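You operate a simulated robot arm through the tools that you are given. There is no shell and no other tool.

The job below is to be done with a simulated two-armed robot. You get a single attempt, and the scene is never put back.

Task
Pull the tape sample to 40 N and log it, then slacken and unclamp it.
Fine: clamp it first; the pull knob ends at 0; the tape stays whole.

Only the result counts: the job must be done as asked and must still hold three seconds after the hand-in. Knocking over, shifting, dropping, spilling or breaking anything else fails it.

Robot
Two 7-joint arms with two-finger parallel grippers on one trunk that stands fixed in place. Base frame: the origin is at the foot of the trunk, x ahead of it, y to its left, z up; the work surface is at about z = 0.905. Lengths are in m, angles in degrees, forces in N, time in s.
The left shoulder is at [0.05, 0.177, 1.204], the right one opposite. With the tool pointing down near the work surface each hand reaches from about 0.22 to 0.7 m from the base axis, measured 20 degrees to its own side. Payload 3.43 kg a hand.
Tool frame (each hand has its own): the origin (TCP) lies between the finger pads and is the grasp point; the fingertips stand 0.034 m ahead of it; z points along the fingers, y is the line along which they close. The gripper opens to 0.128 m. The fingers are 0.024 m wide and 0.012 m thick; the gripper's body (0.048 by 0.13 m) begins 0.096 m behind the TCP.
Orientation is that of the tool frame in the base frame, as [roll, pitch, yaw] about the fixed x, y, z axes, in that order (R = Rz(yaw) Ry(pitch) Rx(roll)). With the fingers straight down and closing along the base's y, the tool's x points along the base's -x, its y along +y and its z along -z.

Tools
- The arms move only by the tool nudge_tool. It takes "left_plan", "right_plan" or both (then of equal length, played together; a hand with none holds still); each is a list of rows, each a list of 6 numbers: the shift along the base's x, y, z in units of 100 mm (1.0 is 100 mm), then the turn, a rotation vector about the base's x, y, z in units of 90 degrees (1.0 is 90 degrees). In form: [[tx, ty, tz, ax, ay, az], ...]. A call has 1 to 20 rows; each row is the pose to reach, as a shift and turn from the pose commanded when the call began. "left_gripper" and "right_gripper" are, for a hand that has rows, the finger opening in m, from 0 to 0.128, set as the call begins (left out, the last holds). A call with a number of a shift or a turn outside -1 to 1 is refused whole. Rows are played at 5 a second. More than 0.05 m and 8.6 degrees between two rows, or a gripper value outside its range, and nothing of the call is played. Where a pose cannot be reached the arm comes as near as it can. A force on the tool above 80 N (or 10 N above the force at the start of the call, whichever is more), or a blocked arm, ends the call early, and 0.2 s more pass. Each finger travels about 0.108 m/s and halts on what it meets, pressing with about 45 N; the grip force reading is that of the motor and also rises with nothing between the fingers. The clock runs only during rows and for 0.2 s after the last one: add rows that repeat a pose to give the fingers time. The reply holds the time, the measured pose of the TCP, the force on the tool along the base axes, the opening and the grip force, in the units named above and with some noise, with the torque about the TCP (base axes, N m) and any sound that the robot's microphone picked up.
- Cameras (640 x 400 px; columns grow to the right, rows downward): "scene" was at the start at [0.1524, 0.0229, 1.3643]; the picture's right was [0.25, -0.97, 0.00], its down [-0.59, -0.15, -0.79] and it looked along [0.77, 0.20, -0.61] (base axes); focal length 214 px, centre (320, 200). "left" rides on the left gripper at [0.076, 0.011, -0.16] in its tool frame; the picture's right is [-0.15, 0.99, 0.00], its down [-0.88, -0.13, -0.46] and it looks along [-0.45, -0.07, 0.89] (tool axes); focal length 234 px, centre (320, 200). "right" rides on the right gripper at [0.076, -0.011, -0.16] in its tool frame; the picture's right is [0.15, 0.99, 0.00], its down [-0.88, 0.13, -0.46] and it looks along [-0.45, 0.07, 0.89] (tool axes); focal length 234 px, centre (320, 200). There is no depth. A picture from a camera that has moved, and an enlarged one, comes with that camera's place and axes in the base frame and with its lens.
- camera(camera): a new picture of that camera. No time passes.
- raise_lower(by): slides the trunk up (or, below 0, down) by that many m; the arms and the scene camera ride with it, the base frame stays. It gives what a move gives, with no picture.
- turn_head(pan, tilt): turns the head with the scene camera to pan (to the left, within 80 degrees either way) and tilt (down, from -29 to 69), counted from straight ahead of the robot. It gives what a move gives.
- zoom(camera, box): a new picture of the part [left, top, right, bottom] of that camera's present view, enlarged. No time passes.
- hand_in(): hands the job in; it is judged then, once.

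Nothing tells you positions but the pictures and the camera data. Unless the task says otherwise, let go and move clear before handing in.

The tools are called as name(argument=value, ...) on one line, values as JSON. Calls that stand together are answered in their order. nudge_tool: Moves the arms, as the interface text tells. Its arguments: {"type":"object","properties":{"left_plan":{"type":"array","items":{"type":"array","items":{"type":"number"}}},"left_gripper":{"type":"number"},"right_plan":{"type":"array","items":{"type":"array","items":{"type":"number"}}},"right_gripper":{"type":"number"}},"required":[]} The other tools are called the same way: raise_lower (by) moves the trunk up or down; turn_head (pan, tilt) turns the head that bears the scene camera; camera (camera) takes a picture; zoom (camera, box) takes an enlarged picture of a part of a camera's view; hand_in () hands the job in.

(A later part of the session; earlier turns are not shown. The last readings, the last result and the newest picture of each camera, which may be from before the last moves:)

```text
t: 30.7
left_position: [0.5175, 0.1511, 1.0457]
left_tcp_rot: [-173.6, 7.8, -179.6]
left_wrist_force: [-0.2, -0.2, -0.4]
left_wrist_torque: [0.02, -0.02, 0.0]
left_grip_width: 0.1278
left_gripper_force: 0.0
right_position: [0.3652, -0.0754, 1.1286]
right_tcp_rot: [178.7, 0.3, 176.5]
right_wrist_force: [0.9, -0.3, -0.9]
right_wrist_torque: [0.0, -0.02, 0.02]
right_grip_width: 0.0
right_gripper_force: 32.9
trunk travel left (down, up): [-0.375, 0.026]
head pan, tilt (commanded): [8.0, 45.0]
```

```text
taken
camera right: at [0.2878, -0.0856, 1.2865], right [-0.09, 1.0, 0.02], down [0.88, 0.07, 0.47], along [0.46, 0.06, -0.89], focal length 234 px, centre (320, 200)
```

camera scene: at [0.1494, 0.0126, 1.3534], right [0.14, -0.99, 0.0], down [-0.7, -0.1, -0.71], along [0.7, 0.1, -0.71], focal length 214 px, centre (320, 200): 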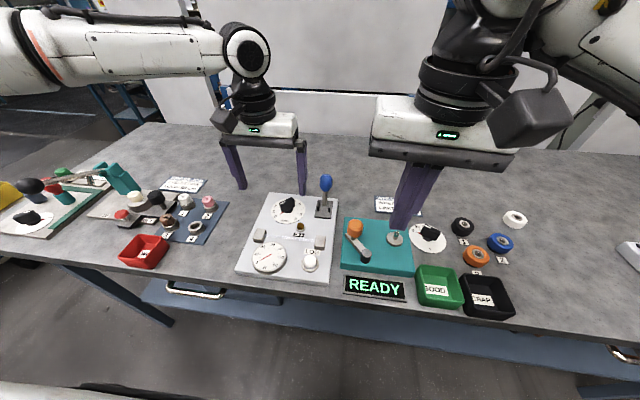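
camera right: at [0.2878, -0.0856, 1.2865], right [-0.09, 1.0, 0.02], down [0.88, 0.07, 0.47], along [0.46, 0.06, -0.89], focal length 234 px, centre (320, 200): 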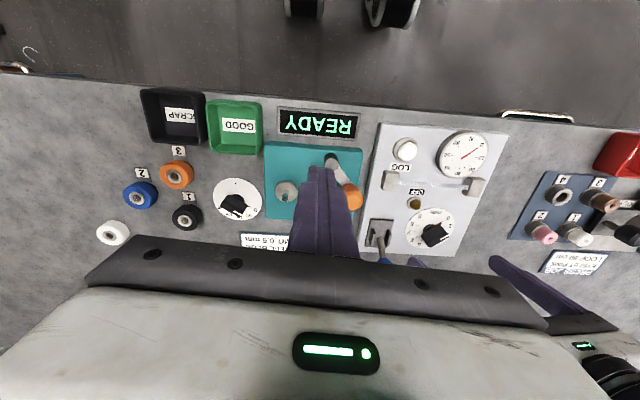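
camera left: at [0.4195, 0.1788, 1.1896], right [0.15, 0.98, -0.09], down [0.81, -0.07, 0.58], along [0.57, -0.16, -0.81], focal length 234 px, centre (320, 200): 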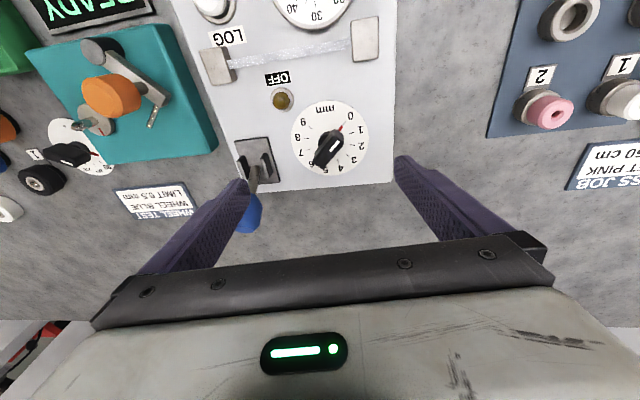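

The tilt works: the left hand now sits over the knob at (0.5175, 0.151, 1.046). First the lever, though: I'll back the left hand off to the left, then bring the right hand (open, tilted ~10° forward and inward) over the blue handle to grip it across y.

nudge_tool(left_plan=[[-0.2, 0.25, 0.1, 0, 0, 0], [-0.4, 0.5, 0.2, 0, 0, 0], [-0.6, 0.75, 0.3, 0, 0, 0], [-0.8, 1.0, 0.4, 0, 0, 0], [-0.8, 1.0, 0.4, 0, 0, 0]])

nudge_tool(right_plan=[[0.25, 0.22, -0.05, 0.015, -0.023, 0.01], [0.5, 0.45, -0.1, 0.03, -0.047, 0.02], [0.75, 0.68, -0.15, 0.045, -0.07, 0.03], [1.0, 0.9, -0.2, 0.059, -0.094, 0.039], [1.0, 0.9, -0.2, 0.059, -0.094, 0.039]], right_gripper=0.08)

nudge_tool(right_plan=[[0.3, 0.13, -0.08, 0, 0, 0], [0.6, 0.26, -0.16, 0, 0, 0], [0.9, 0.37, -0.25, 0, 0, 0], [0.975, 0.384, -0.3, 0, 0, 0], [0.975, 0.384, -0.3, 0, 0, 0]])

camera(camera="scene")

camera(camera="right")

camera(camera="left")

```text
t: 31.9
left_position: [0.4374, 0.2519, 1.0848]
left_tcp_rot: [-173.7, 7.7, -179.6]
left_wrist_force: [-0.2, 0.7, 0.1]
left_wrist_torque: [0.01, -0.04, 0.01]
left_grip_width: 0.128
left_gripper_force: 0.1
right_position: [0.3649, -0.0751, 1.1271]
right_tcp_rot: [178.8, 0.4, 176.5]
right_wrist_force: [-0.8, 0.2, -0.8]
right_wrist_torque: [-0.03, -0.05, -0.01]
right_grip_width: 0.0002
right_gripper_force: 32.7
trunk travel left (down, up): [-0.375, 0.026]
head pan, tilt (commanded): [8.0, 45.0]
```

```text
t: 33.1
left_position: [0.4371, 0.2506, 1.0849]
left_tcp_rot: [-173.8, 7.7, -179.6]
left_wrist_force: [0.9, 0.3, 1.2]
left_wrist_torque: [0.01, -0.04, 0.02]
left_grip_width: 0.128
left_gripper_force: 0.0
right_position: [0.4641, 0.0163, 1.1079]
right_tcp_rot: [173.2, 8.8, 179.6]
right_wrist_force: [0.3, 0.6, 0.3]
right_wrist_torque: [0.01, 0.02, 0.0]
right_grip_width: 0.0798
right_gripper_force: 0.1
trunk travel left (down, up): [-0.375, 0.026]
head pan, tilt (commanded): [8.0, 45.0]
```

```text
t: 34.3
left_position: [0.4366, 0.2514, 1.0848]
left_tcp_rot: [-173.6, 7.7, -179.6]
left_wrist_force: [-0.5, 0.1, 0.2]
left_wrist_torque: [0.04, -0.02, -0.02]
left_grip_width: 0.1278
left_gripper_force: 0.0
right_position: [0.5609, 0.0526, 1.0769]
right_tcp_rot: [173.2, 8.7, 179.6]
right_wrist_force: [-0.1, 0.7, 0.3]
right_wrist_torque: [0.0, 0.01, -0.03]
right_grip_width: 0.08
right_gripper_force: 0.0
trunk travel left (down, up): [-0.375, 0.026]
head pan, tilt (commanded): [8.0, 45.0]
```

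```text
taken
camera scene: at [0.1492, 0.0126, 1.3535], right [0.14, -0.99, 0.0], down [-0.7, -0.1, -0.71], along [0.7, 0.1, -0.71], focal length 214 px, centre (320, 200)
```

scene: 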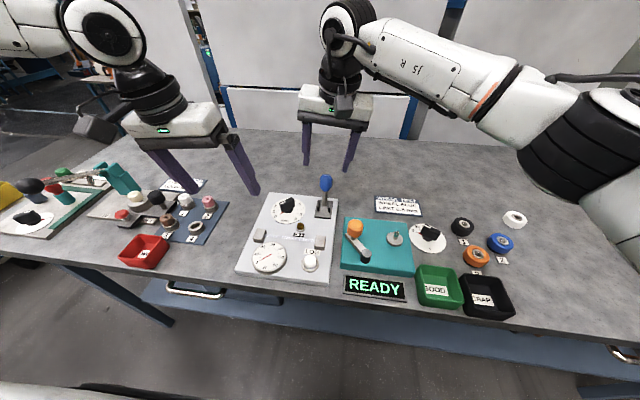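

```text
taken
camera right: at [0.463, 0.0236, 1.2207], right [-0.16, 0.98, 0.09], down [0.8, 0.07, 0.6], along [0.58, 0.17, -0.8], focal length 234 px, centre (320, 200)
```

right: 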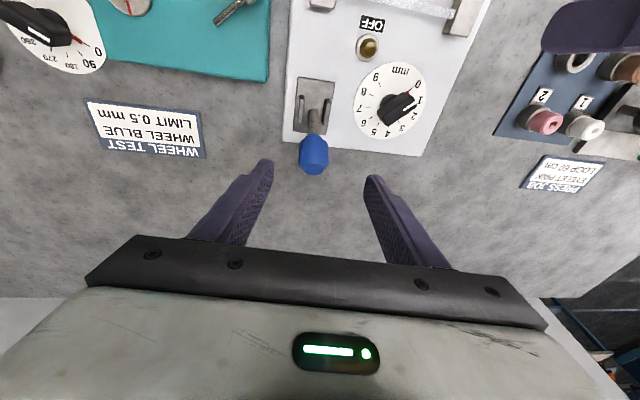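

```text
taken
camera left: at [0.3401, 0.2796, 1.2295], right [0.15, 0.98, -0.09], down [0.81, -0.07, 0.58], along [0.57, -0.16, -0.81], focal length 234 px, centre (320, 200)
```

left: 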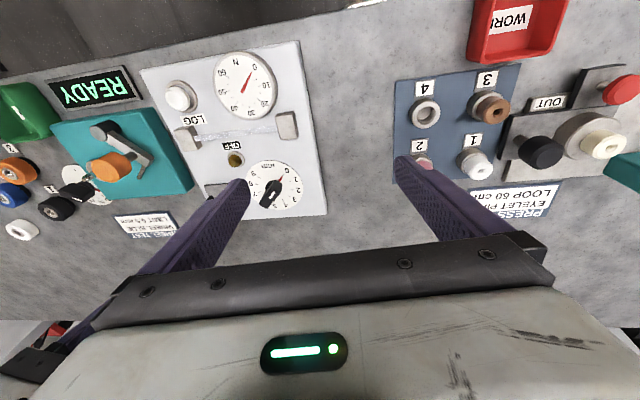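

The handle sits between the open right fingers in the camera view and projects exactly where I expected. I'll lower the hand around it to z ≈ 1.012 and look before closing.

nudge_tool(right_plan=[[0.01, 0, -0.2, 0, 0, 0], [0.02, 0, -0.4, 0, 0, 0], [0.03, 0, -0.65, 0, 0, 0], [0.03, 0, -0.65, 0, 0, 0]])

camera(camera="right")

zoom(camera="scene", box=[230, 130, 390, 250])

```text
t: 35.3
left_position: [0.4376, 0.2518, 1.0857]
left_tcp_rot: [-173.6, 7.7, -179.6]
left_wrist_force: [-0.7, 0.1, 0.0]
left_wrist_torque: [-0.02, 0.01, 0.01]
left_grip_width: 0.1278
left_gripper_force: 0.1
right_position: [0.5643, 0.051, 1.0127]
right_tcp_rot: [173.2, 8.6, 179.6]
right_wrist_force: [-0.1, 0.1, -0.3]
right_wrist_torque: [0.03, -0.02, 0.04]
right_grip_width: 0.0802
right_gripper_force: 0.0
trunk travel left (down, up): [-0.375, 0.026]
head pan, tilt (commanded): [8.0, 45.0]
```

```text
taken
camera right: at [0.4656, 0.0213, 1.1558], right [-0.16, 0.98, 0.09], down [0.8, 0.07, 0.6], along [0.58, 0.17, -0.8], focal length 234 px, centre (320, 200)
```

right: 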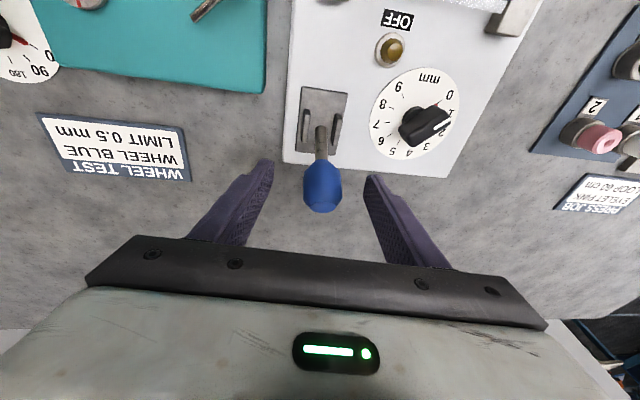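

```text
3.33 times, centred on (310, 190) of scene
camera zoom: at [0.149, 0.0125, 1.3535], right [0.14, -0.99, 0.0], down [-0.7, -0.1, -0.71], along [0.7, 0.1, -0.71], focal length 715 px, centre (353, 233)
```

zoom: 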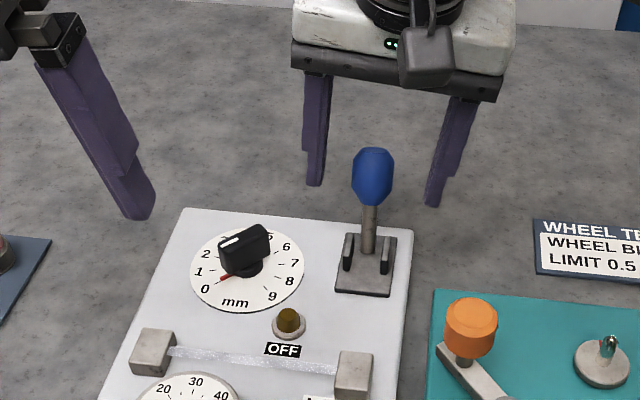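

The handle is centred between the fingers. I'll close on it and check the grip.

nudge_tool(right_plan=[[0, 0, 0, 0, 0, 0], [0, 0, 0, 0, 0, 0], [0, 0, 0, 0, 0, 0], [0, 0, 0, 0, 0, 0]], right_gripper=0.02)

zoom(camera="scene", box=[230, 130, 390, 250])

camera(camera="right")

```text
t: 36.3
left_position: [0.4375, 0.2526, 1.0841]
left_tcp_rot: [-173.6, 7.7, -179.5]
left_wrist_force: [-0.5, 0.6, -0.8]
left_wrist_torque: [0.01, -0.03, 0.02]
left_grip_width: 0.1278
left_gripper_force: 0.1
right_position: [0.5639, 0.0519, 1.0137]
right_tcp_rot: [173.2, 8.7, 179.7]
right_wrist_force: [2.2, 10.9, 0.9]
right_wrist_torque: [-0.21, -0.16, 0.38]
right_grip_width: 0.0318
right_gripper_force: 45.2
trunk travel left (down, up): [-0.375, 0.026]
head pan, tilt (commanded): [8.0, 45.0]
```

```text
3.33 times, centred on (310, 190) of scene
camera zoom: at [0.1493, 0.0139, 1.3535], right [0.14, -0.99, 0.0], down [-0.7, -0.1, -0.71], along [0.7, 0.1, -0.71], focal length 715 px, centre (353, 233)
```

zoom: 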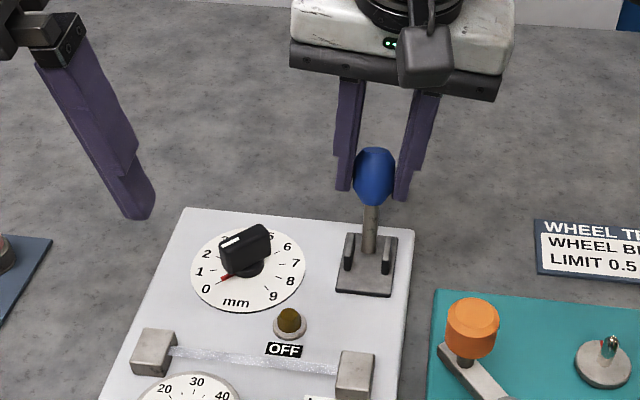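

```text
taken
camera right: at [0.4655, 0.023, 1.156], right [-0.16, 0.98, 0.09], down [0.8, 0.07, 0.6], along [0.58, 0.17, -0.8], focal length 234 px, centre (320, 200)
```

right: 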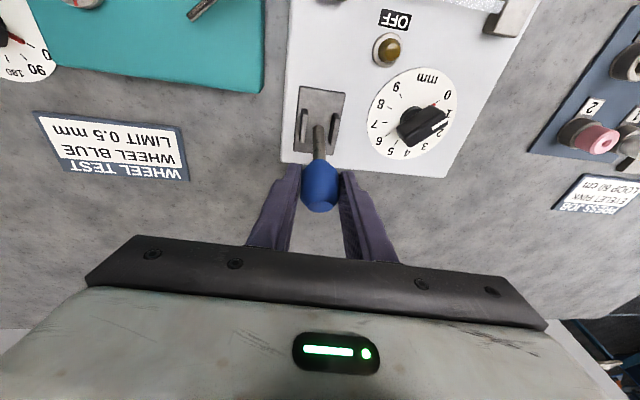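

Grip holds at 0.0318 m on the handle. I'll swing it up along its arc to about vertical first and check forces.

nudge_tool(right_plan=[[-0.045, 0.015, 0.018, 0, 0, 0], [-0.093, 0.02, 0.032, 0, 0, 0], [-0.135, 0.02, 0.041, 0, 0, 0], [-0.175, 0.02, 0.048, 0, 0, 0], [-0.22, 0.02, 0.053, 0, 0, 0], [-0.27, 0.02, 0.055, 0, 0, 0]])

zoom(camera="scene", box=[230, 130, 390, 250])

camera(camera="right")

```text
t: 37.7
left_position: [0.4388, 0.2515, 1.0842]
left_tcp_rot: [-173.7, 7.6, -179.6]
left_wrist_force: [-0.4, -0.4, -0.2]
left_wrist_torque: [0.02, 0.0, 0.0]
left_grip_width: 0.128
left_gripper_force: 0.1
right_position: [0.5412, 0.0525, 1.0181]
right_tcp_rot: [173.4, 9.2, 179.5]
right_wrist_force: [20.3, 2.1, 4.3]
right_wrist_torque: [-0.43, -1.56, 0.01]
right_grip_width: 0.0326
right_gripper_force: 45.0
trunk travel left (down, up): [-0.375, 0.026]
head pan, tilt (commanded): [8.0, 45.0]
```

```text
3.33 times, centred on (310, 190) of scene
camera zoom: at [0.1509, 0.0127, 1.3533], right [0.14, -0.99, 0.0], down [-0.7, -0.1, -0.71], along [0.7, 0.1, -0.71], focal length 715 px, centre (353, 233)
```

zoom: 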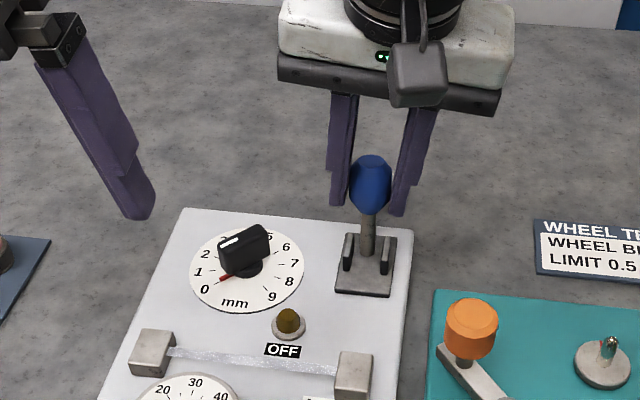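

```text
taken
camera right: at [0.4415, 0.024, 1.1613], right [-0.15, 0.98, 0.09], down [0.8, 0.07, 0.6], along [0.58, 0.16, -0.79], focal length 234 px, centre (320, 200)
```

right: 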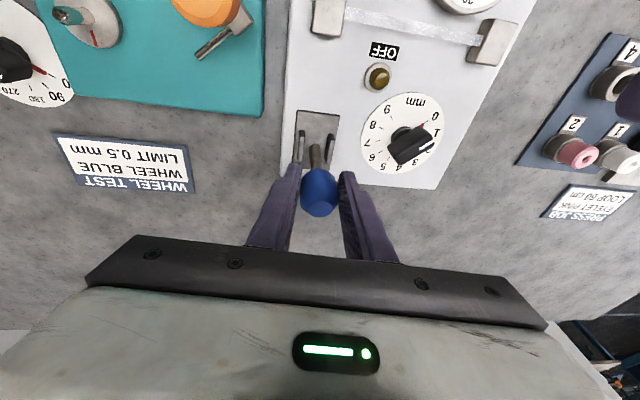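

The lever follows with about 20 N of pull. I'll carry on over to the near side.

nudge_tool(right_plan=[[-0.06, 0, 0.0, 0, 0, 0], [-0.12, 0, -0.01, 0, 0, 0], [-0.18, 0, -0.02, 0, 0, 0], [-0.24, 0, -0.04, 0, 0, 0], [-0.29, 0, -0.06, 0, 0, 0], [-0.34, 0, -0.08, 0, 0, 0]])

zoom(camera="scene", box=[230, 130, 390, 250])

camera(camera="right")

```text
t: 39.1
left_position: [0.4359, 0.2513, 1.0846]
left_tcp_rot: [-173.7, 7.7, -179.6]
left_wrist_force: [-0.8, -0.4, 0.7]
left_wrist_torque: [0.02, -0.01, -0.03]
left_grip_width: 0.1281
left_gripper_force: 0.1
right_position: [0.5016, 0.0534, 1.0094]
right_tcp_rot: [173.3, 8.6, 179.7]
right_wrist_force: [-0.3, -0.5, 0.0]
right_wrist_torque: [-0.04, 0.01, 0.01]
right_grip_width: 0.0201
right_gripper_force: 0.0
trunk travel left (down, up): [-0.375, 0.026]
head pan, tilt (commanded): [8.0, 45.0]
```

```text
3.33 times, centred on (310, 190) of scene
camera zoom: at [0.149, 0.0125, 1.3535], right [0.14, -0.99, 0.0], down [-0.7, -0.1, -0.71], along [0.7, 0.1, -0.71], focal length 715 px, centre (353, 233)
```

zoom: 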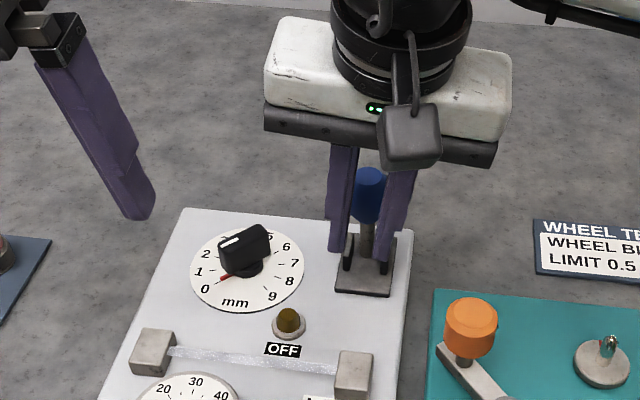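

```text
taken
camera right: at [0.4039, 0.0241, 1.1535], right [-0.16, 0.98, 0.09], down [0.8, 0.07, 0.59], along [0.58, 0.17, -0.8], focal length 234 px, centre (320, 200)
```

right: 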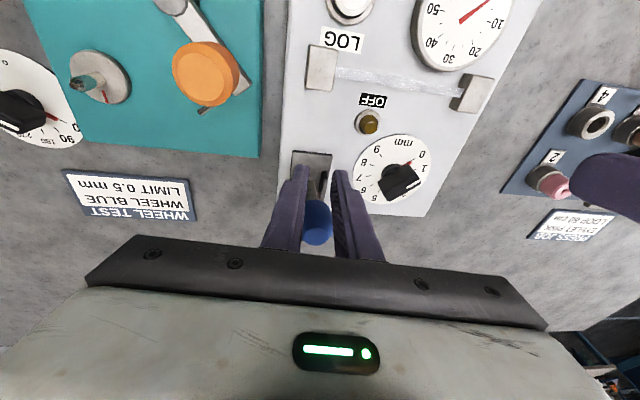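

The fingers slipped off and the lever now stands nearly upright, held by friction; the lamp still reads OFF. I'll lift the right hand clear, close the fingers, go over to the far side of the handle and push it toward the robot from behind.

nudge_tool(right_plan=[[0, 0, 0.2, 0, 0, 0], [0, 0, 0.4, 0, 0, 0], [0, 0, 0.6, 0, 0, 0], [0, 0, 0.8, 0, 0, 0], [0, 0, 0.8, 0, 0, 0]], right_gripper=0.02)

nudge_tool(right_plan=[[0.3, 0, 0, 0, 0, 0], [0.6, 0, 0, 0, 0, 0], [0.88, 0, 0, 0, 0, 0], [0.88, 0, 0, 0, 0, 0]], right_gripper=0.0)

camera(camera="right")

zoom(camera="scene", box=[230, 130, 390, 250])

camera(camera="left")

```text
t: 40.3
left_position: [0.4388, 0.2502, 1.0849]
left_tcp_rot: [-173.7, 7.7, -179.6]
left_wrist_force: [0.4, 0.3, 1.0]
left_wrist_torque: [0.01, -0.02, 0.0]
left_grip_width: 0.1281
left_gripper_force: 0.1
right_position: [0.5037, 0.0538, 1.0908]
right_tcp_rot: [173.3, 8.7, 179.6]
right_wrist_force: [0.1, -0.1, -0.3]
right_wrist_torque: [0.02, 0.01, 0.01]
right_grip_width: 0.0201
right_gripper_force: 0.2
trunk travel left (down, up): [-0.375, 0.026]
head pan, tilt (commanded): [8.0, 45.0]
```

```text
t: 41.3
left_position: [0.4376, 0.2509, 1.0846]
left_tcp_rot: [-173.6, 7.7, -179.6]
left_wrist_force: [-0.1, 0.5, -0.7]
left_wrist_torque: [0.02, -0.02, 0.01]
left_grip_width: 0.1283
left_gripper_force: 0.1
right_position: [0.5917, 0.0532, 1.0896]
right_tcp_rot: [173.2, 8.7, 179.6]
right_wrist_force: [0.4, 0.8, -0.7]
right_wrist_torque: [0.02, -0.01, -0.01]
right_grip_width: 0.0004
right_gripper_force: 32.7
trunk travel left (down, up): [-0.375, 0.026]
head pan, tilt (commanded): [8.0, 45.0]
```

```text
taken
camera right: at [0.4924, 0.024, 1.2335], right [-0.16, 0.98, 0.09], down [0.8, 0.07, 0.6], along [0.58, 0.17, -0.8], focal length 234 px, centre (320, 200)
```

right: 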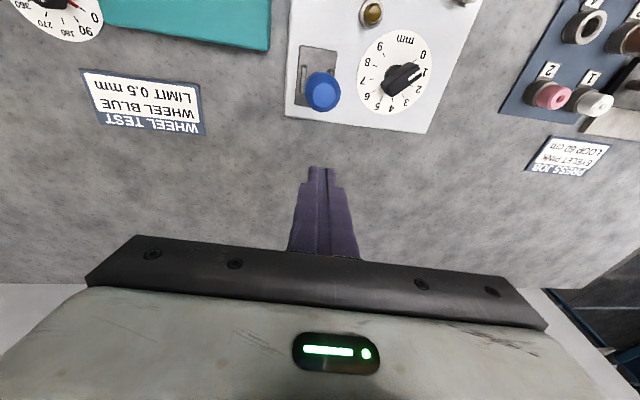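

```text
3.33 times, centred on (310, 190) of scene
camera zoom: at [0.149, 0.0123, 1.3535], right [0.14, -0.99, 0.0], down [-0.7, -0.1, -0.71], along [0.7, 0.1, -0.71], focal length 715 px, centre (353, 233)
```

zoom: 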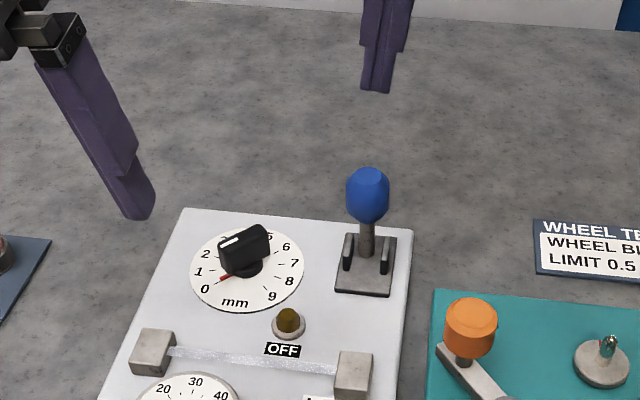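

```text
taken
camera left: at [0.34, 0.2793, 1.2297], right [0.15, 0.98, -0.09], down [0.81, -0.07, 0.58], along [0.57, -0.16, -0.81], focal length 234 px, centre (320, 200)
```

left: 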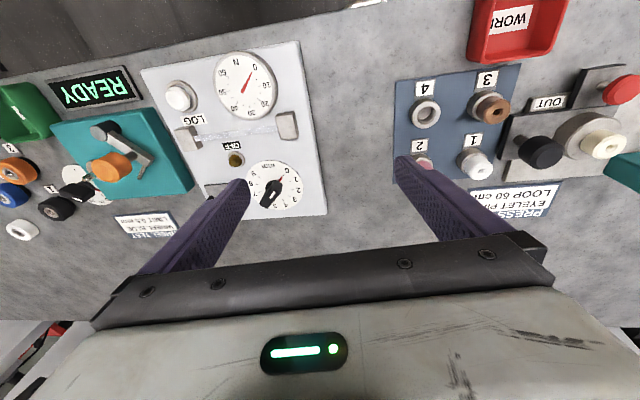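

The right fingers are closed and sit behind the handle at (0.592, 0.053), with the handle upright. I'll lower them and push toward −x.

nudge_tool(right_plan=[[0, 0, -0.3, 0, 0, 0], [0, 0, -0.6, 0, 0, 0], [0, 0, -0.85, 0, 0, 0], [0, 0, -0.85, 0, 0, 0]])

nudge_tool(right_plan=[[-0.1, 0, 0, 0, 0, 0], [-0.2, 0, 0, 0, 0, 0], [-0.28, 0, 0, 0, 0, 0], [-0.36, 0, 0, 0, 0, 0], [-0.44, 0, 0, 0, 0, 0]])

zoom(camera="scene", box=[230, 130, 390, 250])

camera(camera="right")

```text
t: 42.3
left_position: [0.4361, 0.2517, 1.0852]
left_tcp_rot: [-173.6, 7.7, -179.7]
left_wrist_force: [0.2, -0.2, 0.4]
left_wrist_torque: [0.05, 0.0, -0.01]
left_grip_width: 0.1278
left_gripper_force: 0.1
right_position: [0.5894, 0.0527, 1.0054]
right_tcp_rot: [173.1, 8.6, 179.6]
right_wrist_force: [0.4, 0.0, 0.2]
right_wrist_torque: [-0.02, -0.01, -0.02]
right_grip_width: 0.0003
right_gripper_force: 33.1
trunk travel left (down, up): [-0.375, 0.026]
head pan, tilt (commanded): [8.0, 45.0]
```

```text
t: 43.5
left_position: [0.4366, 0.2505, 1.0847]
left_tcp_rot: [-173.7, 7.7, -179.6]
left_wrist_force: [0.2, 0.3, -0.2]
left_wrist_torque: [0.04, 0.0, 0.01]
left_grip_width: 0.1279
left_gripper_force: 0.1
right_position: [0.5467, 0.0532, 1.0048]
right_tcp_rot: [173.4, 8.7, 179.6]
right_wrist_force: [-0.7, -0.9, 0.4]
right_wrist_torque: [0.03, 0.02, 0.01]
right_grip_width: 0.0
right_gripper_force: 32.3
trunk travel left (down, up): [-0.375, 0.026]
head pan, tilt (commanded): [8.0, 45.0]
```

```text
3.33 times, centred on (310, 190) of scene
camera zoom: at [0.149, 0.0125, 1.3535], right [0.14, -0.99, 0.0], down [-0.7, -0.1, -0.71], along [0.7, 0.1, -0.71], focal length 715 px, centre (353, 233)
```

zoom: 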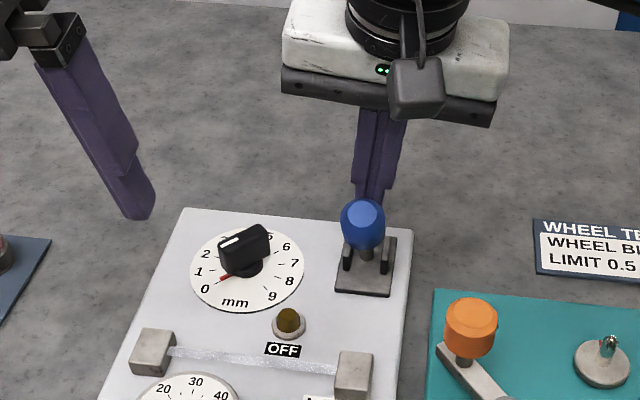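

```text
taken
camera right: at [0.4486, 0.0243, 1.1488], right [-0.16, 0.98, 0.09], down [0.8, 0.07, 0.6], along [0.58, 0.17, -0.8], focal length 234 px, centre (320, 200)
```

right: 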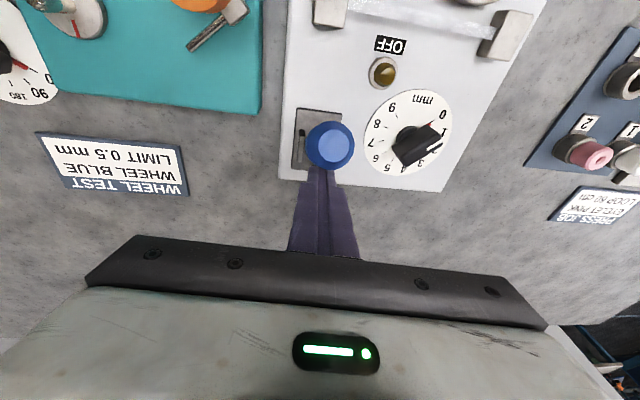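

The lever now leans toward the robot, mirrored from where it began. I'll push a bit further to be sure it is against its stop.

nudge_tool(right_plan=[[-0.05, 0, 0, 0, 0, 0], [-0.1, 0, 0, 0, 0, 0], [-0.15, 0, 0, 0, 0, 0]])

zoom(camera="scene", box=[230, 130, 390, 250])

zoom(camera="left", box=[150, 50, 330, 220])

```text
t: 44.3
left_position: [0.439, 0.2512, 1.0836]
left_tcp_rot: [-173.5, 7.5, -179.6]
left_wrist_force: [-0.2, 1.1, -0.5]
left_wrist_torque: [0.0, -0.01, -0.01]
left_grip_width: 0.1278
left_gripper_force: 0.1
right_position: [0.538, 0.0527, 1.0056]
right_tcp_rot: [173.1, 9.3, 179.2]
right_wrist_force: [29.0, 5.0, -1.9]
right_wrist_torque: [0.19, -0.42, -0.06]
right_grip_width: 0.0
right_gripper_force: 33.1
trunk travel left (down, up): [-0.375, 0.026]
head pan, tilt (commanded): [8.0, 45.0]
```

```text
3.33 times, centred on (310, 190) of scene
camera zoom: at [0.1528, 0.0131, 1.3529], right [0.14, -0.99, 0.0], down [-0.7, -0.1, -0.7], along [0.7, 0.1, -0.71], focal length 715 px, centre (353, 233)
```

zoom: 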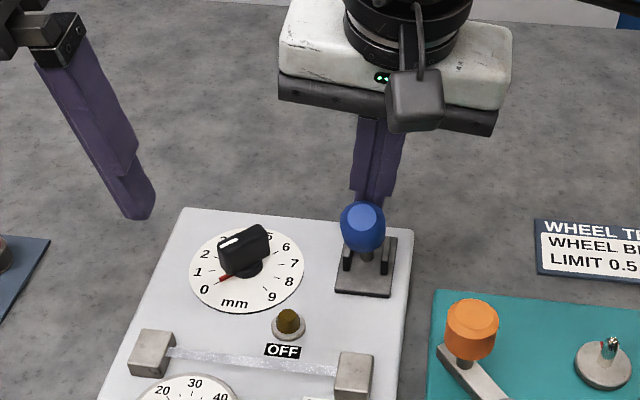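

```text
2.35 times, centred on (240, 135) of left
camera zoom: at [0.3434, 0.28, 1.2282], right [0.15, 0.98, -0.09], down [0.81, -0.07, 0.58], along [0.56, -0.16, -0.81], focal length 551 px, centre (508, 353)
```

zoom: 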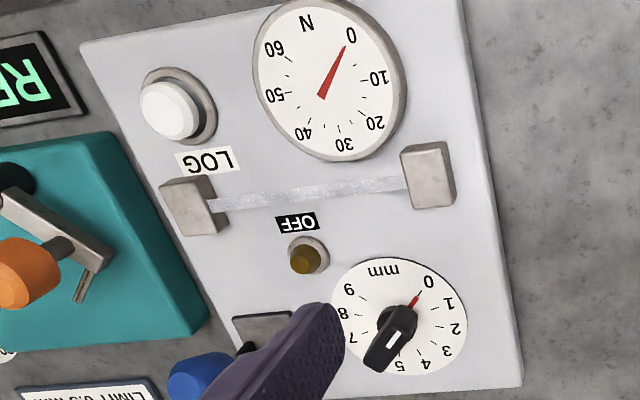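

The lever is firmly against its near stop (29 N). I'll back the right hand off, lift it clear and take it to a hover near the LOG side, untilted, where its camera can watch the gauge.

nudge_tool(right_plan=[[0.2, 0, 0, 0, 0, 0], [0.4, 0, 0, 0, 0, 0], [0.4, 0, 0.3, 0, 0, 0], [0.4, 0, 0.6, 0, 0, 0], [0.4, 0, 0.95, 0, 0, 0], [0.1, -0.2, 1.0, 0, 0, 0], [-0.25, -0.4, 1.0, -0.02, 0.03, 0], [-0.6, -0.6, 1.0, -0.04, 0.06, 0], [-0.95, -0.6, 1.0, -0.059, 0.094, 0], [-0.95, -0.6, 1.0, -0.059, 0.094, 0]])

nudge_tool(right_plan=[[-0.3, 0, 0, 0, 0, 0], [-0.6, 0, 0, 0, 0, 0], [-0.83, 0, 0, 0, 0, 0], [-0.83, 0, 0, 0, 0, 0]])

zoom(camera="scene", box=[230, 160, 390, 280])

camera(camera="right")

```text
t: 46.5
left_position: [0.4382, 0.251, 1.0839]
left_tcp_rot: [-173.8, 7.7, -179.7]
left_wrist_force: [0.0, -0.8, 0.3]
left_wrist_torque: [-0.01, 0.0, -0.01]
left_grip_width: 0.1278
left_gripper_force: 0.0
right_position: [0.4359, -0.007, 1.1046]
right_tcp_rot: [178.6, 0.2, 179.9]
right_wrist_force: [0.4, -0.2, -0.3]
right_wrist_torque: [0.01, 0.0, 0.02]
right_grip_width: 0.0
right_gripper_force: 33.0
trunk travel left (down, up): [-0.375, 0.026]
head pan, tilt (commanded): [8.0, 45.0]
```

```text
t: 47.5
left_position: [0.4374, 0.2514, 1.0844]
left_tcp_rot: [-173.7, 7.6, -179.5]
left_wrist_force: [0.1, 0.5, 0.0]
left_wrist_torque: [0.01, 0.0, 0.02]
left_grip_width: 0.128
left_gripper_force: 0.2
right_position: [0.3549, -0.0062, 1.1057]
right_tcp_rot: [178.6, 0.2, 179.9]
right_wrist_force: [-1.0, 0.8, -0.6]
right_wrist_torque: [-0.05, -0.01, -0.02]
right_grip_width: 0.0001
right_gripper_force: 33.5
trunk travel left (down, up): [-0.375, 0.026]
head pan, tilt (commanded): [8.0, 45.0]
```

```text
3.33 times, centred on (310, 220) of scene
camera zoom: at [0.1492, 0.0125, 1.3535], right [0.14, -0.99, 0.0], down [-0.7, -0.1, -0.71], along [0.7, 0.1, -0.71], focal length 715 px, centre (353, 133)
```

zoom: 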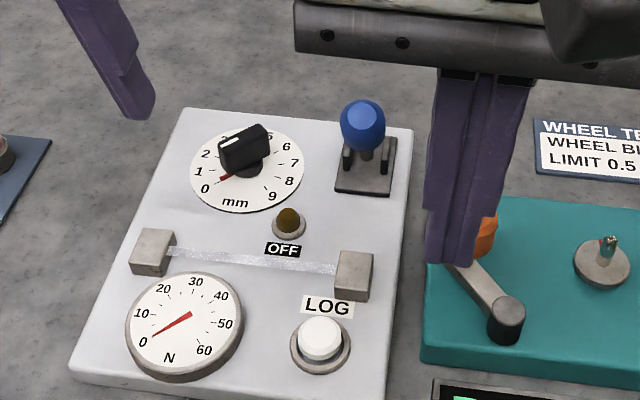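

```text
taken
camera right: at [0.2786, -0.0209, 1.2642], right [-0.15, 0.99, 0.02], down [0.88, 0.12, 0.46], along [0.45, 0.09, -0.89], focal length 234 px, centre (320, 200)
```

right: 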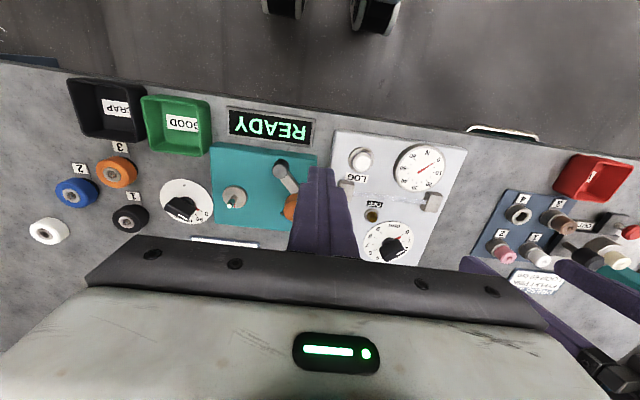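

The lever stays over at the near side, knob at 0, gauge at 0 N. Now I'll bring the left hand over the knob, turned 45° clockwise about its own axis so the fingers close across the pointer bar.

nudge_tool(left_plan=[[0.07, -0.08, 0, 0.011, -0.009, -0.082], [0.14, -0.16, 0, 0.022, -0.018, -0.164], [0.21, -0.25, 0, 0.033, -0.027, -0.246], [0.28, -0.33, 0, 0.045, -0.036, -0.328], [0.34, -0.42, 0, 0.056, -0.045, -0.41], [0.4, -0.5, 0, 0.067, -0.0545, -0.4925], [0.4, -0.5, 0, 0.067, -0.0545, -0.4925]], left_gripper=0.06)

nudge_tool(left_plan=[[0.12, -0.16, -0.1, 0, 0, 0], [0.24, -0.32, -0.2, 0, 0, 0], [0.366, -0.475, -0.34, 0, 0, 0], [0.366, -0.475, -0.34, 0, 0, 0]])

camera(camera="left")

camera(camera="right")

camera(camera="scene")

```text
t: 49.1
left_position: [0.4783, 0.1998, 1.0853]
left_tcp_rot: [179.0, 9.9, 134.8]
left_wrist_force: [-0.4, 0.8, -0.1]
left_wrist_torque: [0.0, -0.03, 0.01]
left_grip_width: 0.0596
left_gripper_force: 0.0
right_position: [0.355, -0.005, 1.1052]
right_tcp_rot: [178.7, 0.3, 180.0]
right_wrist_force: [0.2, -0.9, -0.4]
right_wrist_torque: [-0.01, 0.0, -0.01]
right_grip_width: 0.0
right_gripper_force: 33.2
trunk travel left (down, up): [-0.375, 0.026]
head pan, tilt (commanded): [8.0, 45.0]
```

```text
t: 50.1
left_position: [0.5146, 0.1529, 1.0502]
left_tcp_rot: [179.0, 9.9, 134.9]
left_wrist_force: [0.0, 1.1, 0.6]
left_wrist_torque: [0.0, 0.02, 0.03]
left_grip_width: 0.0601
left_gripper_force: 0.0
right_position: [0.3559, -0.0065, 1.1053]
right_tcp_rot: [178.6, 0.3, 180.0]
right_wrist_force: [0.3, 0.1, 0.9]
right_wrist_torque: [-0.01, 0.0, 0.03]
right_grip_width: 0.0002
right_gripper_force: 32.6
trunk travel left (down, up): [-0.375, 0.026]
head pan, tilt (commanded): [8.0, 45.0]
```

```text
taken
camera left: at [0.4478, 0.2309, 1.1937], right [0.8, 0.6, 0.04], down [0.46, -0.66, 0.6], along [0.39, -0.46, -0.8], focal length 234 px, centre (320, 200)
```

left: 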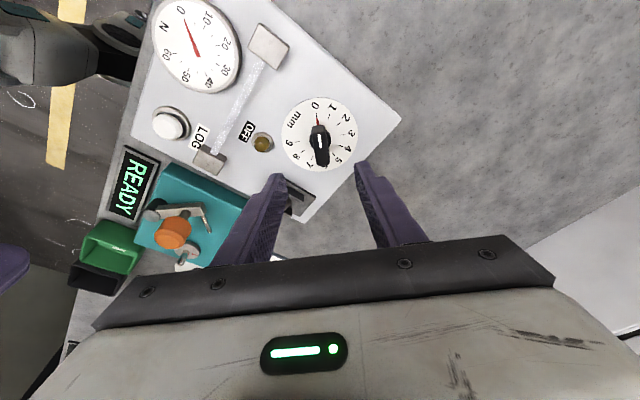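

```text
taken
camera right: at [0.2784, -0.0209, 1.2643], right [-0.15, 0.99, 0.02], down [0.88, 0.12, 0.46], along [0.46, 0.09, -0.89], focal length 234 px, centre (320, 200)
```

right: 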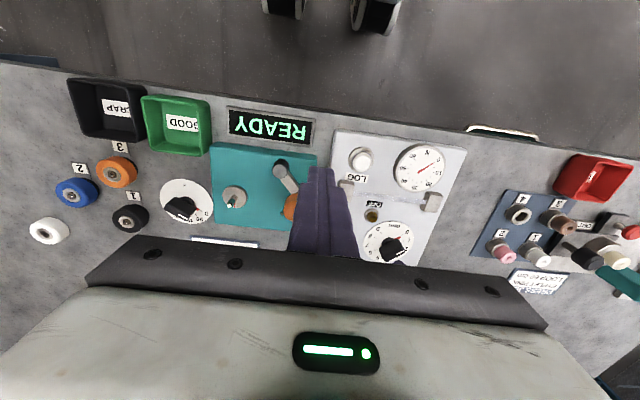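

```text
taken
camera scene: at [0.1488, 0.0124, 1.3536], right [0.14, -0.99, 0.0], down [-0.7, -0.1, -0.71], along [0.7, 0.1, -0.71], focal length 214 px, centre (320, 200)
```

scene: 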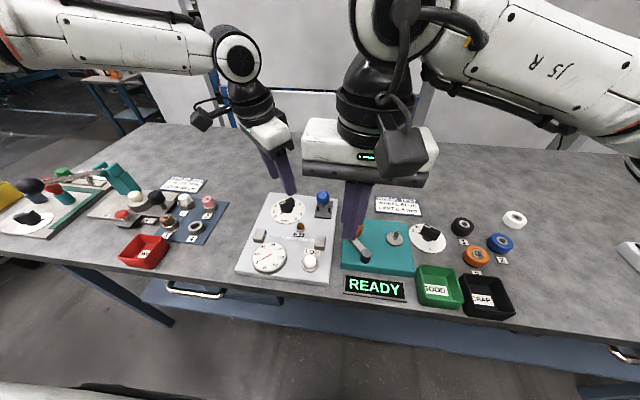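

The left camera now shows the knob centred between its fingers, and the gauge and LOG button in the same view. I'll enlarge to check bar alignment and lateral centring.

zoom(camera="left", box=[270, 80, 390, 180])

```text
4.00 times, centred on (330, 130) of left
camera zoom: at [0.4478, 0.2309, 1.1937], right [0.8, 0.6, 0.04], down [0.46, -0.66, 0.6], along [0.39, -0.46, -0.8], focal length 937 px, centre (280, 480)
```

zoom: 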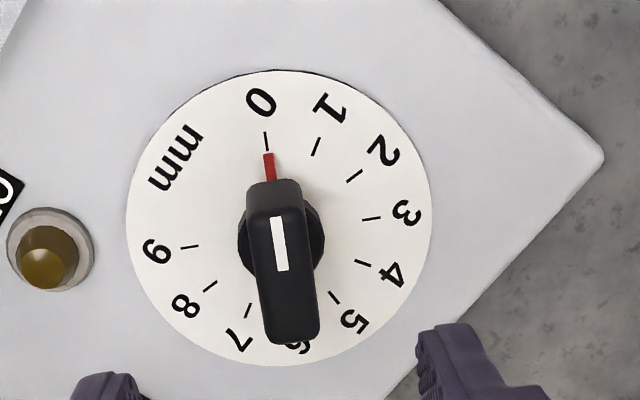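

The bar runs straight between the fingers, within about 1–2 mm of centre. I'll descend vertically to z ≈ 0.982 so the tips straddle the bar.

nudge_tool(left_plan=[[-0.01, 0.01, -0.2, 0, 0, 0], [-0.02, 0.02, -0.4, 0, 0, 0], [-0.02, 0.02, -0.55, 0, 0, 0], [-0.02, 0.02, -0.68, 0, 0, 0], [-0.02, 0.02, -0.68, 0, 0, 0]])

camera(camera="left")

zoom(camera="scene", box=[240, 170, 350, 250])

```text
t: 51.3
left_position: [0.5128, 0.1569, 0.9825]
left_tcp_rot: [179.0, 9.8, 134.8]
left_wrist_force: [-0.8, -0.5, -0.1]
left_wrist_torque: [0.02, 0.0, -0.02]
left_grip_width: 0.0599
left_gripper_force: 0.0
right_position: [0.3548, -0.0046, 1.1047]
right_tcp_rot: [178.6, 0.4, 179.9]
right_wrist_force: [0.0, 0.0, 0.1]
right_wrist_torque: [0.01, 0.0, -0.01]
right_grip_width: 0.0001
right_gripper_force: 33.3
trunk travel left (down, up): [-0.375, 0.026]
head pan, tilt (commanded): [8.0, 45.0]
```

```text
taken
camera left: at [0.4453, 0.2345, 1.1262], right [0.8, 0.6, 0.04], down [0.46, -0.66, 0.6], along [0.39, -0.46, -0.8], focal length 234 px, centre (320, 200)
```

left: 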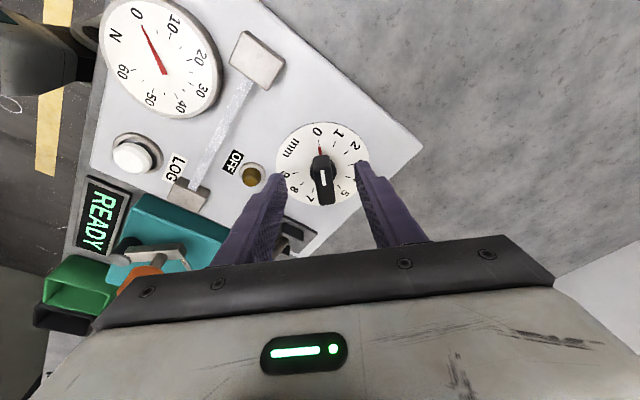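

```text
5.00 times, centred on (295, 210) of scene
camera zoom: at [0.1491, 0.0124, 1.3535], right [0.14, -0.99, 0.0], down [-0.7, -0.1, -0.71], along [0.7, 0.1, -0.71], focal length 1072 px, centre (445, 150)
```

zoom: 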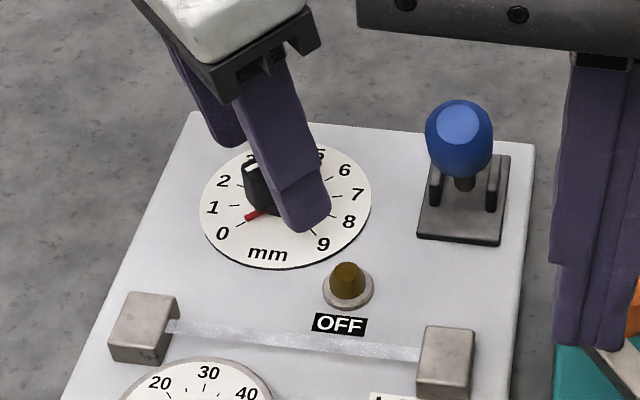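

The bar is between the fingers. I'll close on it.

nudge_tool(left_plan=[[0, 0, 0, 0, 0, 0], [0, 0, 0, 0, 0, 0], [0, 0, 0, 0, 0, 0], [0, 0, 0, 0, 0, 0]], left_gripper=0.004)

camera(camera="left")

zoom(camera="scene", box=[240, 170, 350, 250])

```text
t: 52.3
left_position: [0.5131, 0.1584, 0.9828]
left_tcp_rot: [178.9, 10.0, 134.9]
left_wrist_force: [12.3, 12.0, 3.8]
left_wrist_torque: [0.5, 0.43, 0.18]
left_grip_width: 0.0157
left_gripper_force: 45.2
right_position: [0.3549, -0.0053, 1.1052]
right_tcp_rot: [178.7, 0.2, 179.9]
right_wrist_force: [0.7, 0.0, 0.5]
right_wrist_torque: [0.0, 0.01, -0.03]
right_grip_width: 0.0
right_gripper_force: 33.1
trunk travel left (down, up): [-0.375, 0.026]
head pan, tilt (commanded): [8.0, 45.0]
```

```text
taken
camera left: at [0.4471, 0.2364, 1.1262], right [0.8, 0.6, 0.04], down [0.46, -0.66, 0.6], along [0.39, -0.46, -0.8], focal length 234 px, centre (320, 200)
```

left: 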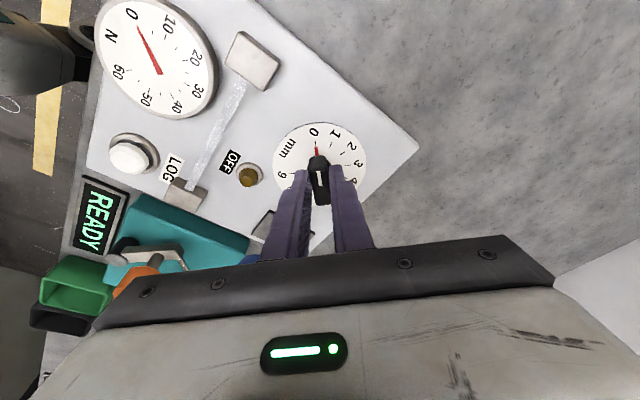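

```text
5.00 times, centred on (295, 210) of scene
camera zoom: at [0.1504, 0.0138, 1.3534], right [0.14, -0.99, 0.0], down [-0.7, -0.1, -0.71], along [0.7, 0.1, -0.71], focal length 1072 px, centre (445, 150)
```

zoom: 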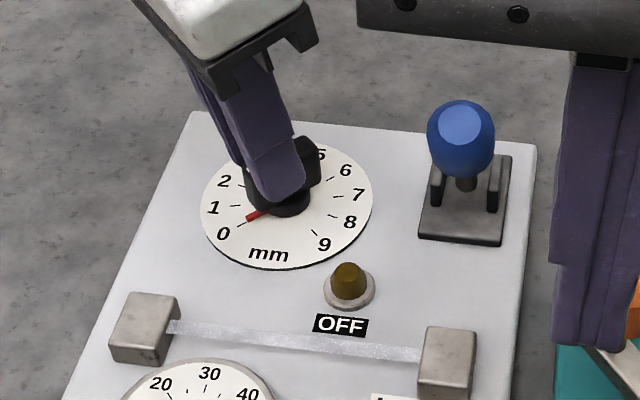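

Grip is on the bar (0.0157 m), but the fingers sit about 3 mm toward the pointer end and push sideways. I'll open slightly, recentre on the knob axis at about (0.518, 0.1515) and regrip.

nudge_tool(left_plan=[[0, 0, 0, 0, 0, 0], [0, 0, 0, 0, 0, 0], [0.032, -0.014, 0, 0, 0, 0], [0.032, -0.014, 0, 0, 0, 0]], left_gripper=0.03)

nudge_tool(left_plan=[[0, 0, 0, 0, 0, 0], [0, 0, 0, 0, 0, 0], [0, 0, 0, 0, 0, 0]], left_gripper=0.004)

zoom(camera="left", box=[90, 0, 390, 210])

zoom(camera="scene", box=[240, 170, 350, 250])

```text
t: 53.3
left_position: [0.5142, 0.1524, 0.9837]
left_tcp_rot: [179.0, 9.9, 134.9]
left_wrist_force: [-0.5, 0.1, -0.1]
left_wrist_torque: [0.04, 0.01, -0.03]
left_grip_width: 0.0298
left_gripper_force: 0.1
right_position: [0.3544, -0.0059, 1.1051]
right_tcp_rot: [178.5, 0.3, -180.0]
right_wrist_force: [-0.9, 0.8, 0.5]
right_wrist_torque: [-0.03, 0.0, 0.0]
right_grip_width: 0.0
right_gripper_force: 33.5
trunk travel left (down, up): [-0.375, 0.026]
head pan, tilt (commanded): [8.0, 45.0]
```

```text
t: 54.1
left_position: [0.5165, 0.1556, 0.9821]
left_tcp_rot: [178.8, 10.0, 135.1]
left_wrist_force: [9.2, 7.8, 3.6]
left_wrist_torque: [0.3, 0.48, 0.07]
left_grip_width: 0.0159
left_gripper_force: 44.8
right_position: [0.3554, -0.005, 1.1044]
right_tcp_rot: [178.6, 0.2, -179.9]
right_wrist_force: [0.1, -0.1, -0.2]
right_wrist_torque: [0.05, 0.03, -0.01]
right_grip_width: 0.0
right_gripper_force: 32.6
trunk travel left (down, up): [-0.375, 0.026]
head pan, tilt (commanded): [8.0, 45.0]
```

```text
1.90 times, centred on (240, 105) of left
camera zoom: at [0.4499, 0.2338, 1.1259], right [0.8, 0.6, 0.04], down [0.46, -0.66, 0.6], along [0.39, -0.46, -0.8], focal length 446 px, centre (472, 381)
```

zoom: 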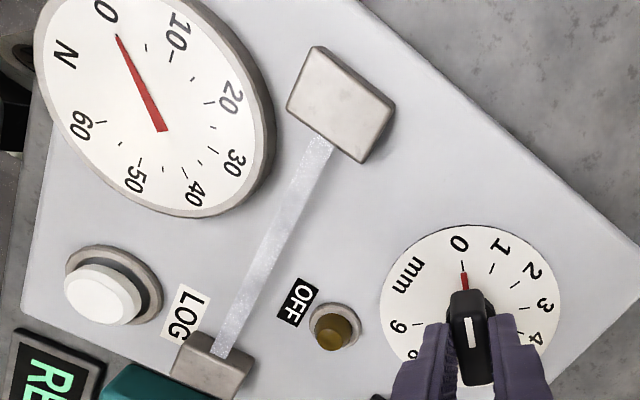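

```text
5.00 times, centred on (295, 210) of scene
camera zoom: at [0.1499, 0.0133, 1.3534], right [0.14, -0.99, 0.0], down [-0.7, -0.1, -0.71], along [0.7, 0.1, -0.71], focal length 1072 px, centre (445, 150)
```

zoom: 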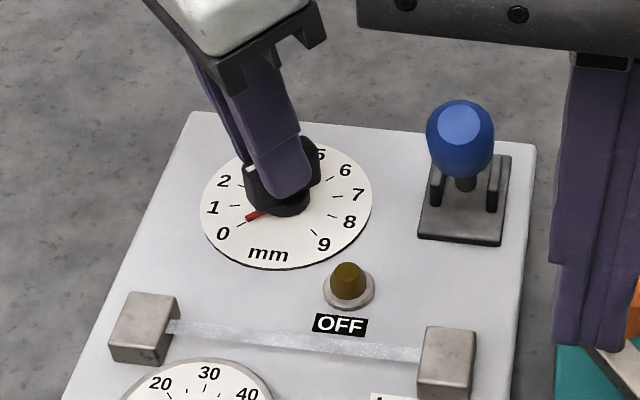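

The fingers now grip the bar centrally. I'll turn it 15° clockwise (about 0.5 mm) and read the gauge.

nudge_tool(left_plan=[[0.005, 0.005, 0, 0.0074, -0.0061, -0.0547], [0.008, 0.008, 0, 0.0149, -0.0121, -0.1095], [0.008, 0.008, 0, 0.0223, -0.0182, -0.1642], [0.008, 0.008, 0, 0.0223, -0.0182, -0.1642]])

zoom(camera="left", box=[90, 0, 390, 210])

zoom(camera="scene", box=[220, 180, 360, 280])

```text
t: 55.1
left_position: [0.5174, 0.1565, 0.9824]
left_tcp_rot: [176.3, 9.4, 119.7]
left_wrist_force: [11.2, 13.3, 6.4]
left_wrist_torque: [-0.83, -0.5, 0.18]
left_grip_width: 0.0163
left_gripper_force: 45.8
right_position: [0.3567, -0.0049, 1.1053]
right_tcp_rot: [178.7, 0.2, -180.0]
right_wrist_force: [-0.3, -0.4, -0.5]
right_wrist_torque: [-0.01, 0.0, 0.01]
right_grip_width: 0.0
right_gripper_force: 33.3
trunk travel left (down, up): [-0.375, 0.026]
head pan, tilt (commanded): [8.0, 45.0]
```

```text
1.90 times, centred on (240, 105) of left
camera zoom: at [0.468, 0.2444, 1.1269], right [0.92, 0.37, 0.09], down [0.26, -0.77, 0.58], along [0.28, -0.52, -0.81], focal length 446 px, centre (472, 381)
```

zoom: 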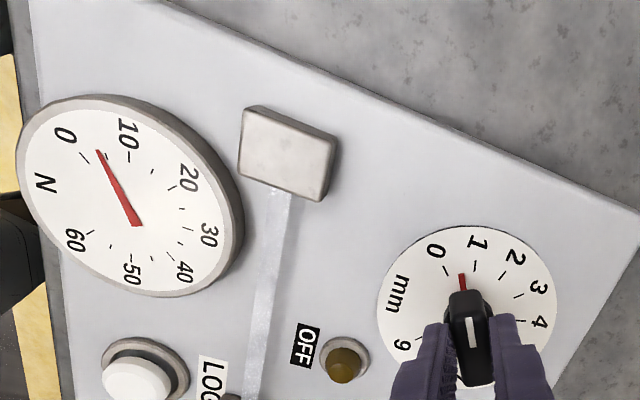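

```text
4.00 times, centred on (290, 230) of scene
camera zoom: at [0.1498, 0.0141, 1.3534], right [0.14, -0.99, 0.0], down [-0.7, -0.1, -0.71], along [0.7, 0.1, -0.71], focal length 858 px, centre (440, 80)
```

zoom: 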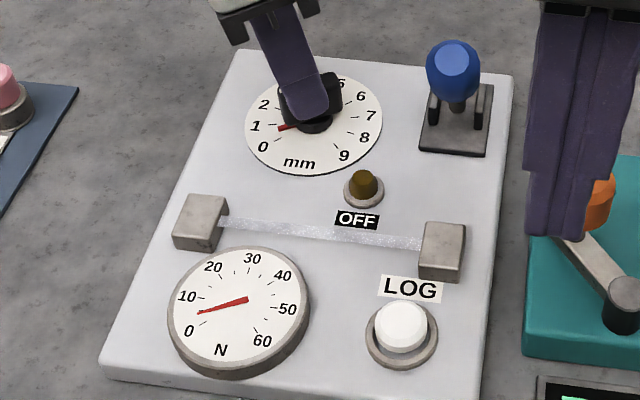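

The pointer moved to about 0.5 mm and the gauge rose to roughly 5 N, so the tape is clamped. I'll continue clockwise another 30° while easing the sideways force.

nudge_tool(left_plan=[[0.004, 0.004, 0, 0.0089, -0.0073, -0.0657], [0.008, 0.008, 0, 0.0179, -0.0145, -0.1313], [0.01, 0.01, 0, 0.0268, -0.0218, -0.197], [0.01, 0.01, 0, 0.0357, -0.029, -0.2626], [0.01, 0.01, 0, 0.0447, -0.0363, -0.3283], [0.01, 0.01, 0, 0.0447, -0.0363, -0.3283]])

zoom(camera="left", box=[90, 0, 390, 210])

zoom(camera="scene", box=[220, 180, 360, 280])

```text
t: 56.5
left_position: [0.5193, 0.1558, 0.9821]
left_tcp_rot: [172.1, 6.3, 89.5]
left_wrist_force: [13.7, 10.8, 7.2]
left_wrist_torque: [-0.64, 0.02, 0.11]
left_grip_width: 0.0172
left_gripper_force: 44.9
right_position: [0.3554, -0.0044, 1.1054]
right_tcp_rot: [178.7, 0.2, 179.9]
right_wrist_force: [-0.7, -1.4, 0.0]
right_wrist_torque: [0.03, -0.04, 0.01]
right_grip_width: 0.0002
right_gripper_force: 32.8
trunk travel left (down, up): [-0.375, 0.026]
head pan, tilt (commanded): [8.0, 45.0]
```

```text
1.90 times, centred on (240, 105) of left
camera zoom: at [0.5088, 0.2489, 1.1311], right [0.98, -0.14, 0.15], down [-0.2, -0.83, 0.53], along [0.05, -0.55, -0.84], focal length 446 px, centre (472, 381)
```

zoom: 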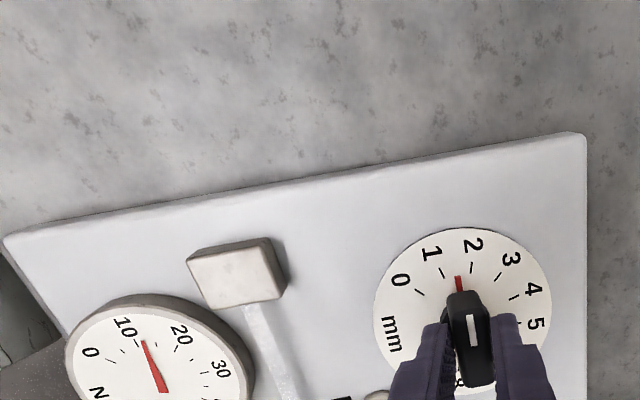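

```text
4.00 times, centred on (290, 230) of scene
camera zoom: at [0.1502, 0.0137, 1.3533], right [0.14, -0.99, 0.0], down [-0.7, -0.1, -0.71], along [0.7, 0.1, -0.71], focal length 858 px, centre (440, 80)
```

zoom: 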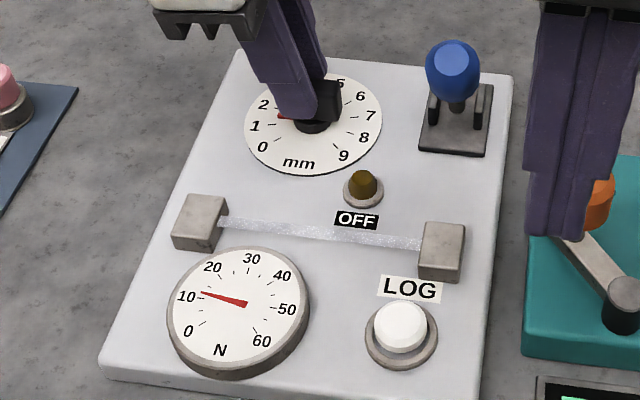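

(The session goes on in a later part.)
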